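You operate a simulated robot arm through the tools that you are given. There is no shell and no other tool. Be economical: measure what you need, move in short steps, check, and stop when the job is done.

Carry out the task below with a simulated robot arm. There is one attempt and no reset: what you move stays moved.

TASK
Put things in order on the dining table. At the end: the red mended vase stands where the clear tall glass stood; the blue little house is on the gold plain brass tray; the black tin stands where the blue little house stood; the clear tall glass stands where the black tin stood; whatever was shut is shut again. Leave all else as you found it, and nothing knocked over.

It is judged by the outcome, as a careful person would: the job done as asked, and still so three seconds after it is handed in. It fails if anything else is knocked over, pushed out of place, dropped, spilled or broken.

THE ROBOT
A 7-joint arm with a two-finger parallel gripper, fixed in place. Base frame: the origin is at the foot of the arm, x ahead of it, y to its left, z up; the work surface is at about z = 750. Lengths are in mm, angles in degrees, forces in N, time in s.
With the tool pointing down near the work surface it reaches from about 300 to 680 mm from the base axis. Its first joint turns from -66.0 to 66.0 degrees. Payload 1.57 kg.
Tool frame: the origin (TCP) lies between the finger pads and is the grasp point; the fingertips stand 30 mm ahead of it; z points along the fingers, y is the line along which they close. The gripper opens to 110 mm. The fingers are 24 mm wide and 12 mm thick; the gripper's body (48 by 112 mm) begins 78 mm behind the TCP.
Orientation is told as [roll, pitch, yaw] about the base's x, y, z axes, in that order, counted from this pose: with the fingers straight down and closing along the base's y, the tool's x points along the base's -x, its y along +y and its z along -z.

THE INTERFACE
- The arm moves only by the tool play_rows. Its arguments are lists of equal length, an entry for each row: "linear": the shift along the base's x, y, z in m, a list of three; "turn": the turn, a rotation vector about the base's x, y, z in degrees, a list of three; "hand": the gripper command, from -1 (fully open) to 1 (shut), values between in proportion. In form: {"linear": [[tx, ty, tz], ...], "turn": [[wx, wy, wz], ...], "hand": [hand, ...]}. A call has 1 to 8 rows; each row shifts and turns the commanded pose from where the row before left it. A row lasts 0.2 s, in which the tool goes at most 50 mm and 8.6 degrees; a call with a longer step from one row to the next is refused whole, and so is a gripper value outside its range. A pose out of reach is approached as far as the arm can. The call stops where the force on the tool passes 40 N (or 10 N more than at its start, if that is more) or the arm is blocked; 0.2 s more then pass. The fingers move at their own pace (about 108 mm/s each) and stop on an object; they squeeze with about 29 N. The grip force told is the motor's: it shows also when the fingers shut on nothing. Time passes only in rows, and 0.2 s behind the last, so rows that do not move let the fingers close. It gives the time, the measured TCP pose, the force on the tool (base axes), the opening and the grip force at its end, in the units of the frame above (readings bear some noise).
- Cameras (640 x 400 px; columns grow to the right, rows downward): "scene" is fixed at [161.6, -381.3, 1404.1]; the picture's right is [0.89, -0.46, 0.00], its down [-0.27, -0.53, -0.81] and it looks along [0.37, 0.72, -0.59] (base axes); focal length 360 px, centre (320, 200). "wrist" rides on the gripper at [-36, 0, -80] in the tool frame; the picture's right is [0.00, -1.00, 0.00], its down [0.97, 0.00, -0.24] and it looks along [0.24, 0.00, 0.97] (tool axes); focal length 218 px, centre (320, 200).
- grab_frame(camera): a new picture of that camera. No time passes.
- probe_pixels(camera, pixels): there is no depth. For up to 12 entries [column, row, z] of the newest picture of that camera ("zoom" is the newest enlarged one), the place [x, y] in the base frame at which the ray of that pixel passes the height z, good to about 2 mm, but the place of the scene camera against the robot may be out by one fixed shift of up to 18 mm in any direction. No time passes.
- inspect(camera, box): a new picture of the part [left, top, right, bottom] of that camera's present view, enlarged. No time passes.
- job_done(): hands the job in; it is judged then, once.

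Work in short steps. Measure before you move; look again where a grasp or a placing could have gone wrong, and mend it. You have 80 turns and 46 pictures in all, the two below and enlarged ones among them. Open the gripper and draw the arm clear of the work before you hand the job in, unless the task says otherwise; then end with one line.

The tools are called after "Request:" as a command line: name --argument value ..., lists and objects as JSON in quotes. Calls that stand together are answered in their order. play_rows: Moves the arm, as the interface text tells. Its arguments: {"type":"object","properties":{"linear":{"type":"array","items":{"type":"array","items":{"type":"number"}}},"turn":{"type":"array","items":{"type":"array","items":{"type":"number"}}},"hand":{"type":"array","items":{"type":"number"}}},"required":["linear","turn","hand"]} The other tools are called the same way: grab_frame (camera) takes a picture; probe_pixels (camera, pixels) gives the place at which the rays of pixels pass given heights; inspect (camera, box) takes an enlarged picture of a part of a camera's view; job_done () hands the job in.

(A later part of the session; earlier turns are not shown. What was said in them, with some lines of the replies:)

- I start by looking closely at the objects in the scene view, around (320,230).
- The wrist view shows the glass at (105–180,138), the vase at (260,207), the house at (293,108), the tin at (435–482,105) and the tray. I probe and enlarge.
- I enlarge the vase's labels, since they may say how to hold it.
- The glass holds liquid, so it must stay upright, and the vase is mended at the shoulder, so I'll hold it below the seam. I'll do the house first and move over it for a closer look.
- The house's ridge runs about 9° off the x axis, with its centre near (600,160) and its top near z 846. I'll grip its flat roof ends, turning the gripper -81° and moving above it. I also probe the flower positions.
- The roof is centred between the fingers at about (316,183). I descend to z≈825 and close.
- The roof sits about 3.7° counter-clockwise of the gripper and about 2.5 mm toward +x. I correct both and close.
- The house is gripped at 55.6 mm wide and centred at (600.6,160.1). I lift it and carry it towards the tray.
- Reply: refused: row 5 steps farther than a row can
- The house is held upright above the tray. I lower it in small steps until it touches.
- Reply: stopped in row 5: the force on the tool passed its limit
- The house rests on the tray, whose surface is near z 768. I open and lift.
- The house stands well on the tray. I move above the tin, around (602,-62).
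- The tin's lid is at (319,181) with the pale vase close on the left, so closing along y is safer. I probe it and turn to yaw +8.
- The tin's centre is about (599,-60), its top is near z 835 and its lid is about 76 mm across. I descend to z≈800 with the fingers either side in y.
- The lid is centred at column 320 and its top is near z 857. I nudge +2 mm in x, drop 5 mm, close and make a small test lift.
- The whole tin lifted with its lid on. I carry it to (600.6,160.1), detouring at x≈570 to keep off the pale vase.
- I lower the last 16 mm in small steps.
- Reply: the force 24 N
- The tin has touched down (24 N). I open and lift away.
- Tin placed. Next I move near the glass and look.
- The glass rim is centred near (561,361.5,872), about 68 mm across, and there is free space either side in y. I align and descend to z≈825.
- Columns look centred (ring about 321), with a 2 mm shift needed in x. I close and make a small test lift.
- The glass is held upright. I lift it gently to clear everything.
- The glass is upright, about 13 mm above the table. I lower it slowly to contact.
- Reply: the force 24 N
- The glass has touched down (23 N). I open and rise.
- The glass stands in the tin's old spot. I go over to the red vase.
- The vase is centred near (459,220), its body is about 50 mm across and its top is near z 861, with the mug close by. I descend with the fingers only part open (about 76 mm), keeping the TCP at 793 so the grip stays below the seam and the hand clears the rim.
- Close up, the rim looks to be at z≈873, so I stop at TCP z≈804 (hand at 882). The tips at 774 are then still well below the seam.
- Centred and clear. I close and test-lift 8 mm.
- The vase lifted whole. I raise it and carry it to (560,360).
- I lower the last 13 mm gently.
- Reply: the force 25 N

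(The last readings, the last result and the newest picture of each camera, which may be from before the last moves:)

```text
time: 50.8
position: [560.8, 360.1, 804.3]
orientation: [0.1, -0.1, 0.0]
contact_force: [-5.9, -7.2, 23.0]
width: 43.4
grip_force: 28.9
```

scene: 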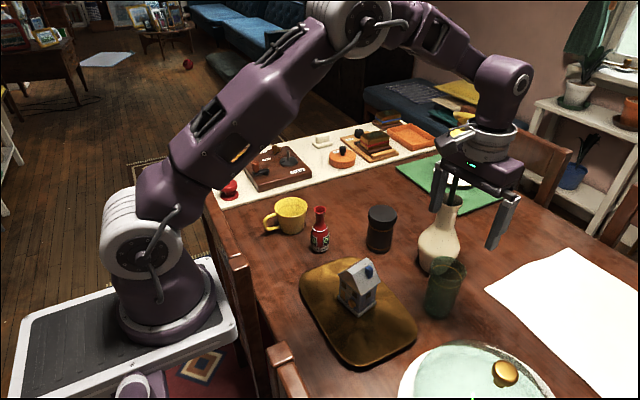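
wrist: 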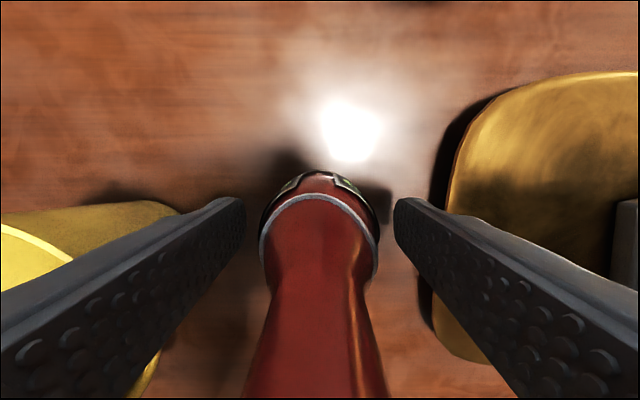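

The vase has touched down. I open and rise straight up, clear of the neck.

Request:
play_rows --linear '[[0, 0, 0.001], [0, 0, 0], [0, 0, 0], [0, 0, 0.02], [0, 0, 0.045], [0, 0, 0.045], [0, 0, 0.045], [0, 0, 0.03]]' --turn '[[0, 0, 0], [0, 0, 0], [0, 0, 0], [0, 0, 0], [0, 0, 0], [0, 0, 0], [0, 0, 0], [0, 0, 0]]' --hand '[0, -0.5, -1, -1, -1, -1, -1, -1]'

Request:
play_rows --linear '[[-0.04, -0.025, 0], [-0.04, -0.025, 0], [-0.04, -0.025, 0], [-0.04, -0.025, 0], [-0.04, -0.025, 0], [-0.03, -0.01, 0]]' --turn '[[0, 0, 0], [0, 0, 0], [0, 0, 0], [0, 0, 0], [0, 0, 0], [0, 0, 0]]' --hand '[-1, -1, -1, -1, -1, -1]'

Request:
grab_frame --camera "scene"

Request:
inspect --camera "scene" --box '[250, 150, 490, 340]'

```text
time: 52.6
position: [559.0, 360.3, 989.2]
orientation: [0.0, 0.1, -0.1]
contact_force: [0.1, -0.1, 0.5]
width: 110.2
grip_force: 0.1
```

```text
time: 54.0
position: [329.2, 225.2, 989.0]
orientation: [0.1, 0.0, -0.2]
contact_force: [0.3, 0.5, -0.6]
width: 109.7
grip_force: 0.0
```

```text
9 pictures are left
```

scene: 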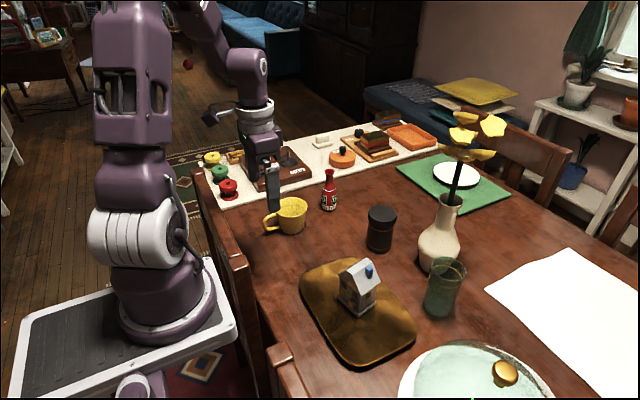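

```text
2.11 times, centred on (370, 245) of scene
```

zoom: 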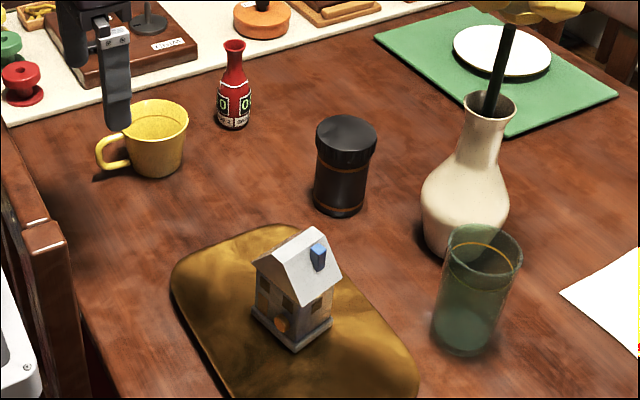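

All four items stand upright at their targets and nothing else has moved. The gripper is open and the arm is clear, so I hand in.

Request:
job_done

```text
The job is handed in.
```

The red vase, black tin and clear glass each stand in their assigned spots and the blue house is on the brass tray; nothing was opened, knocked over or spilled, and the job is handed in.
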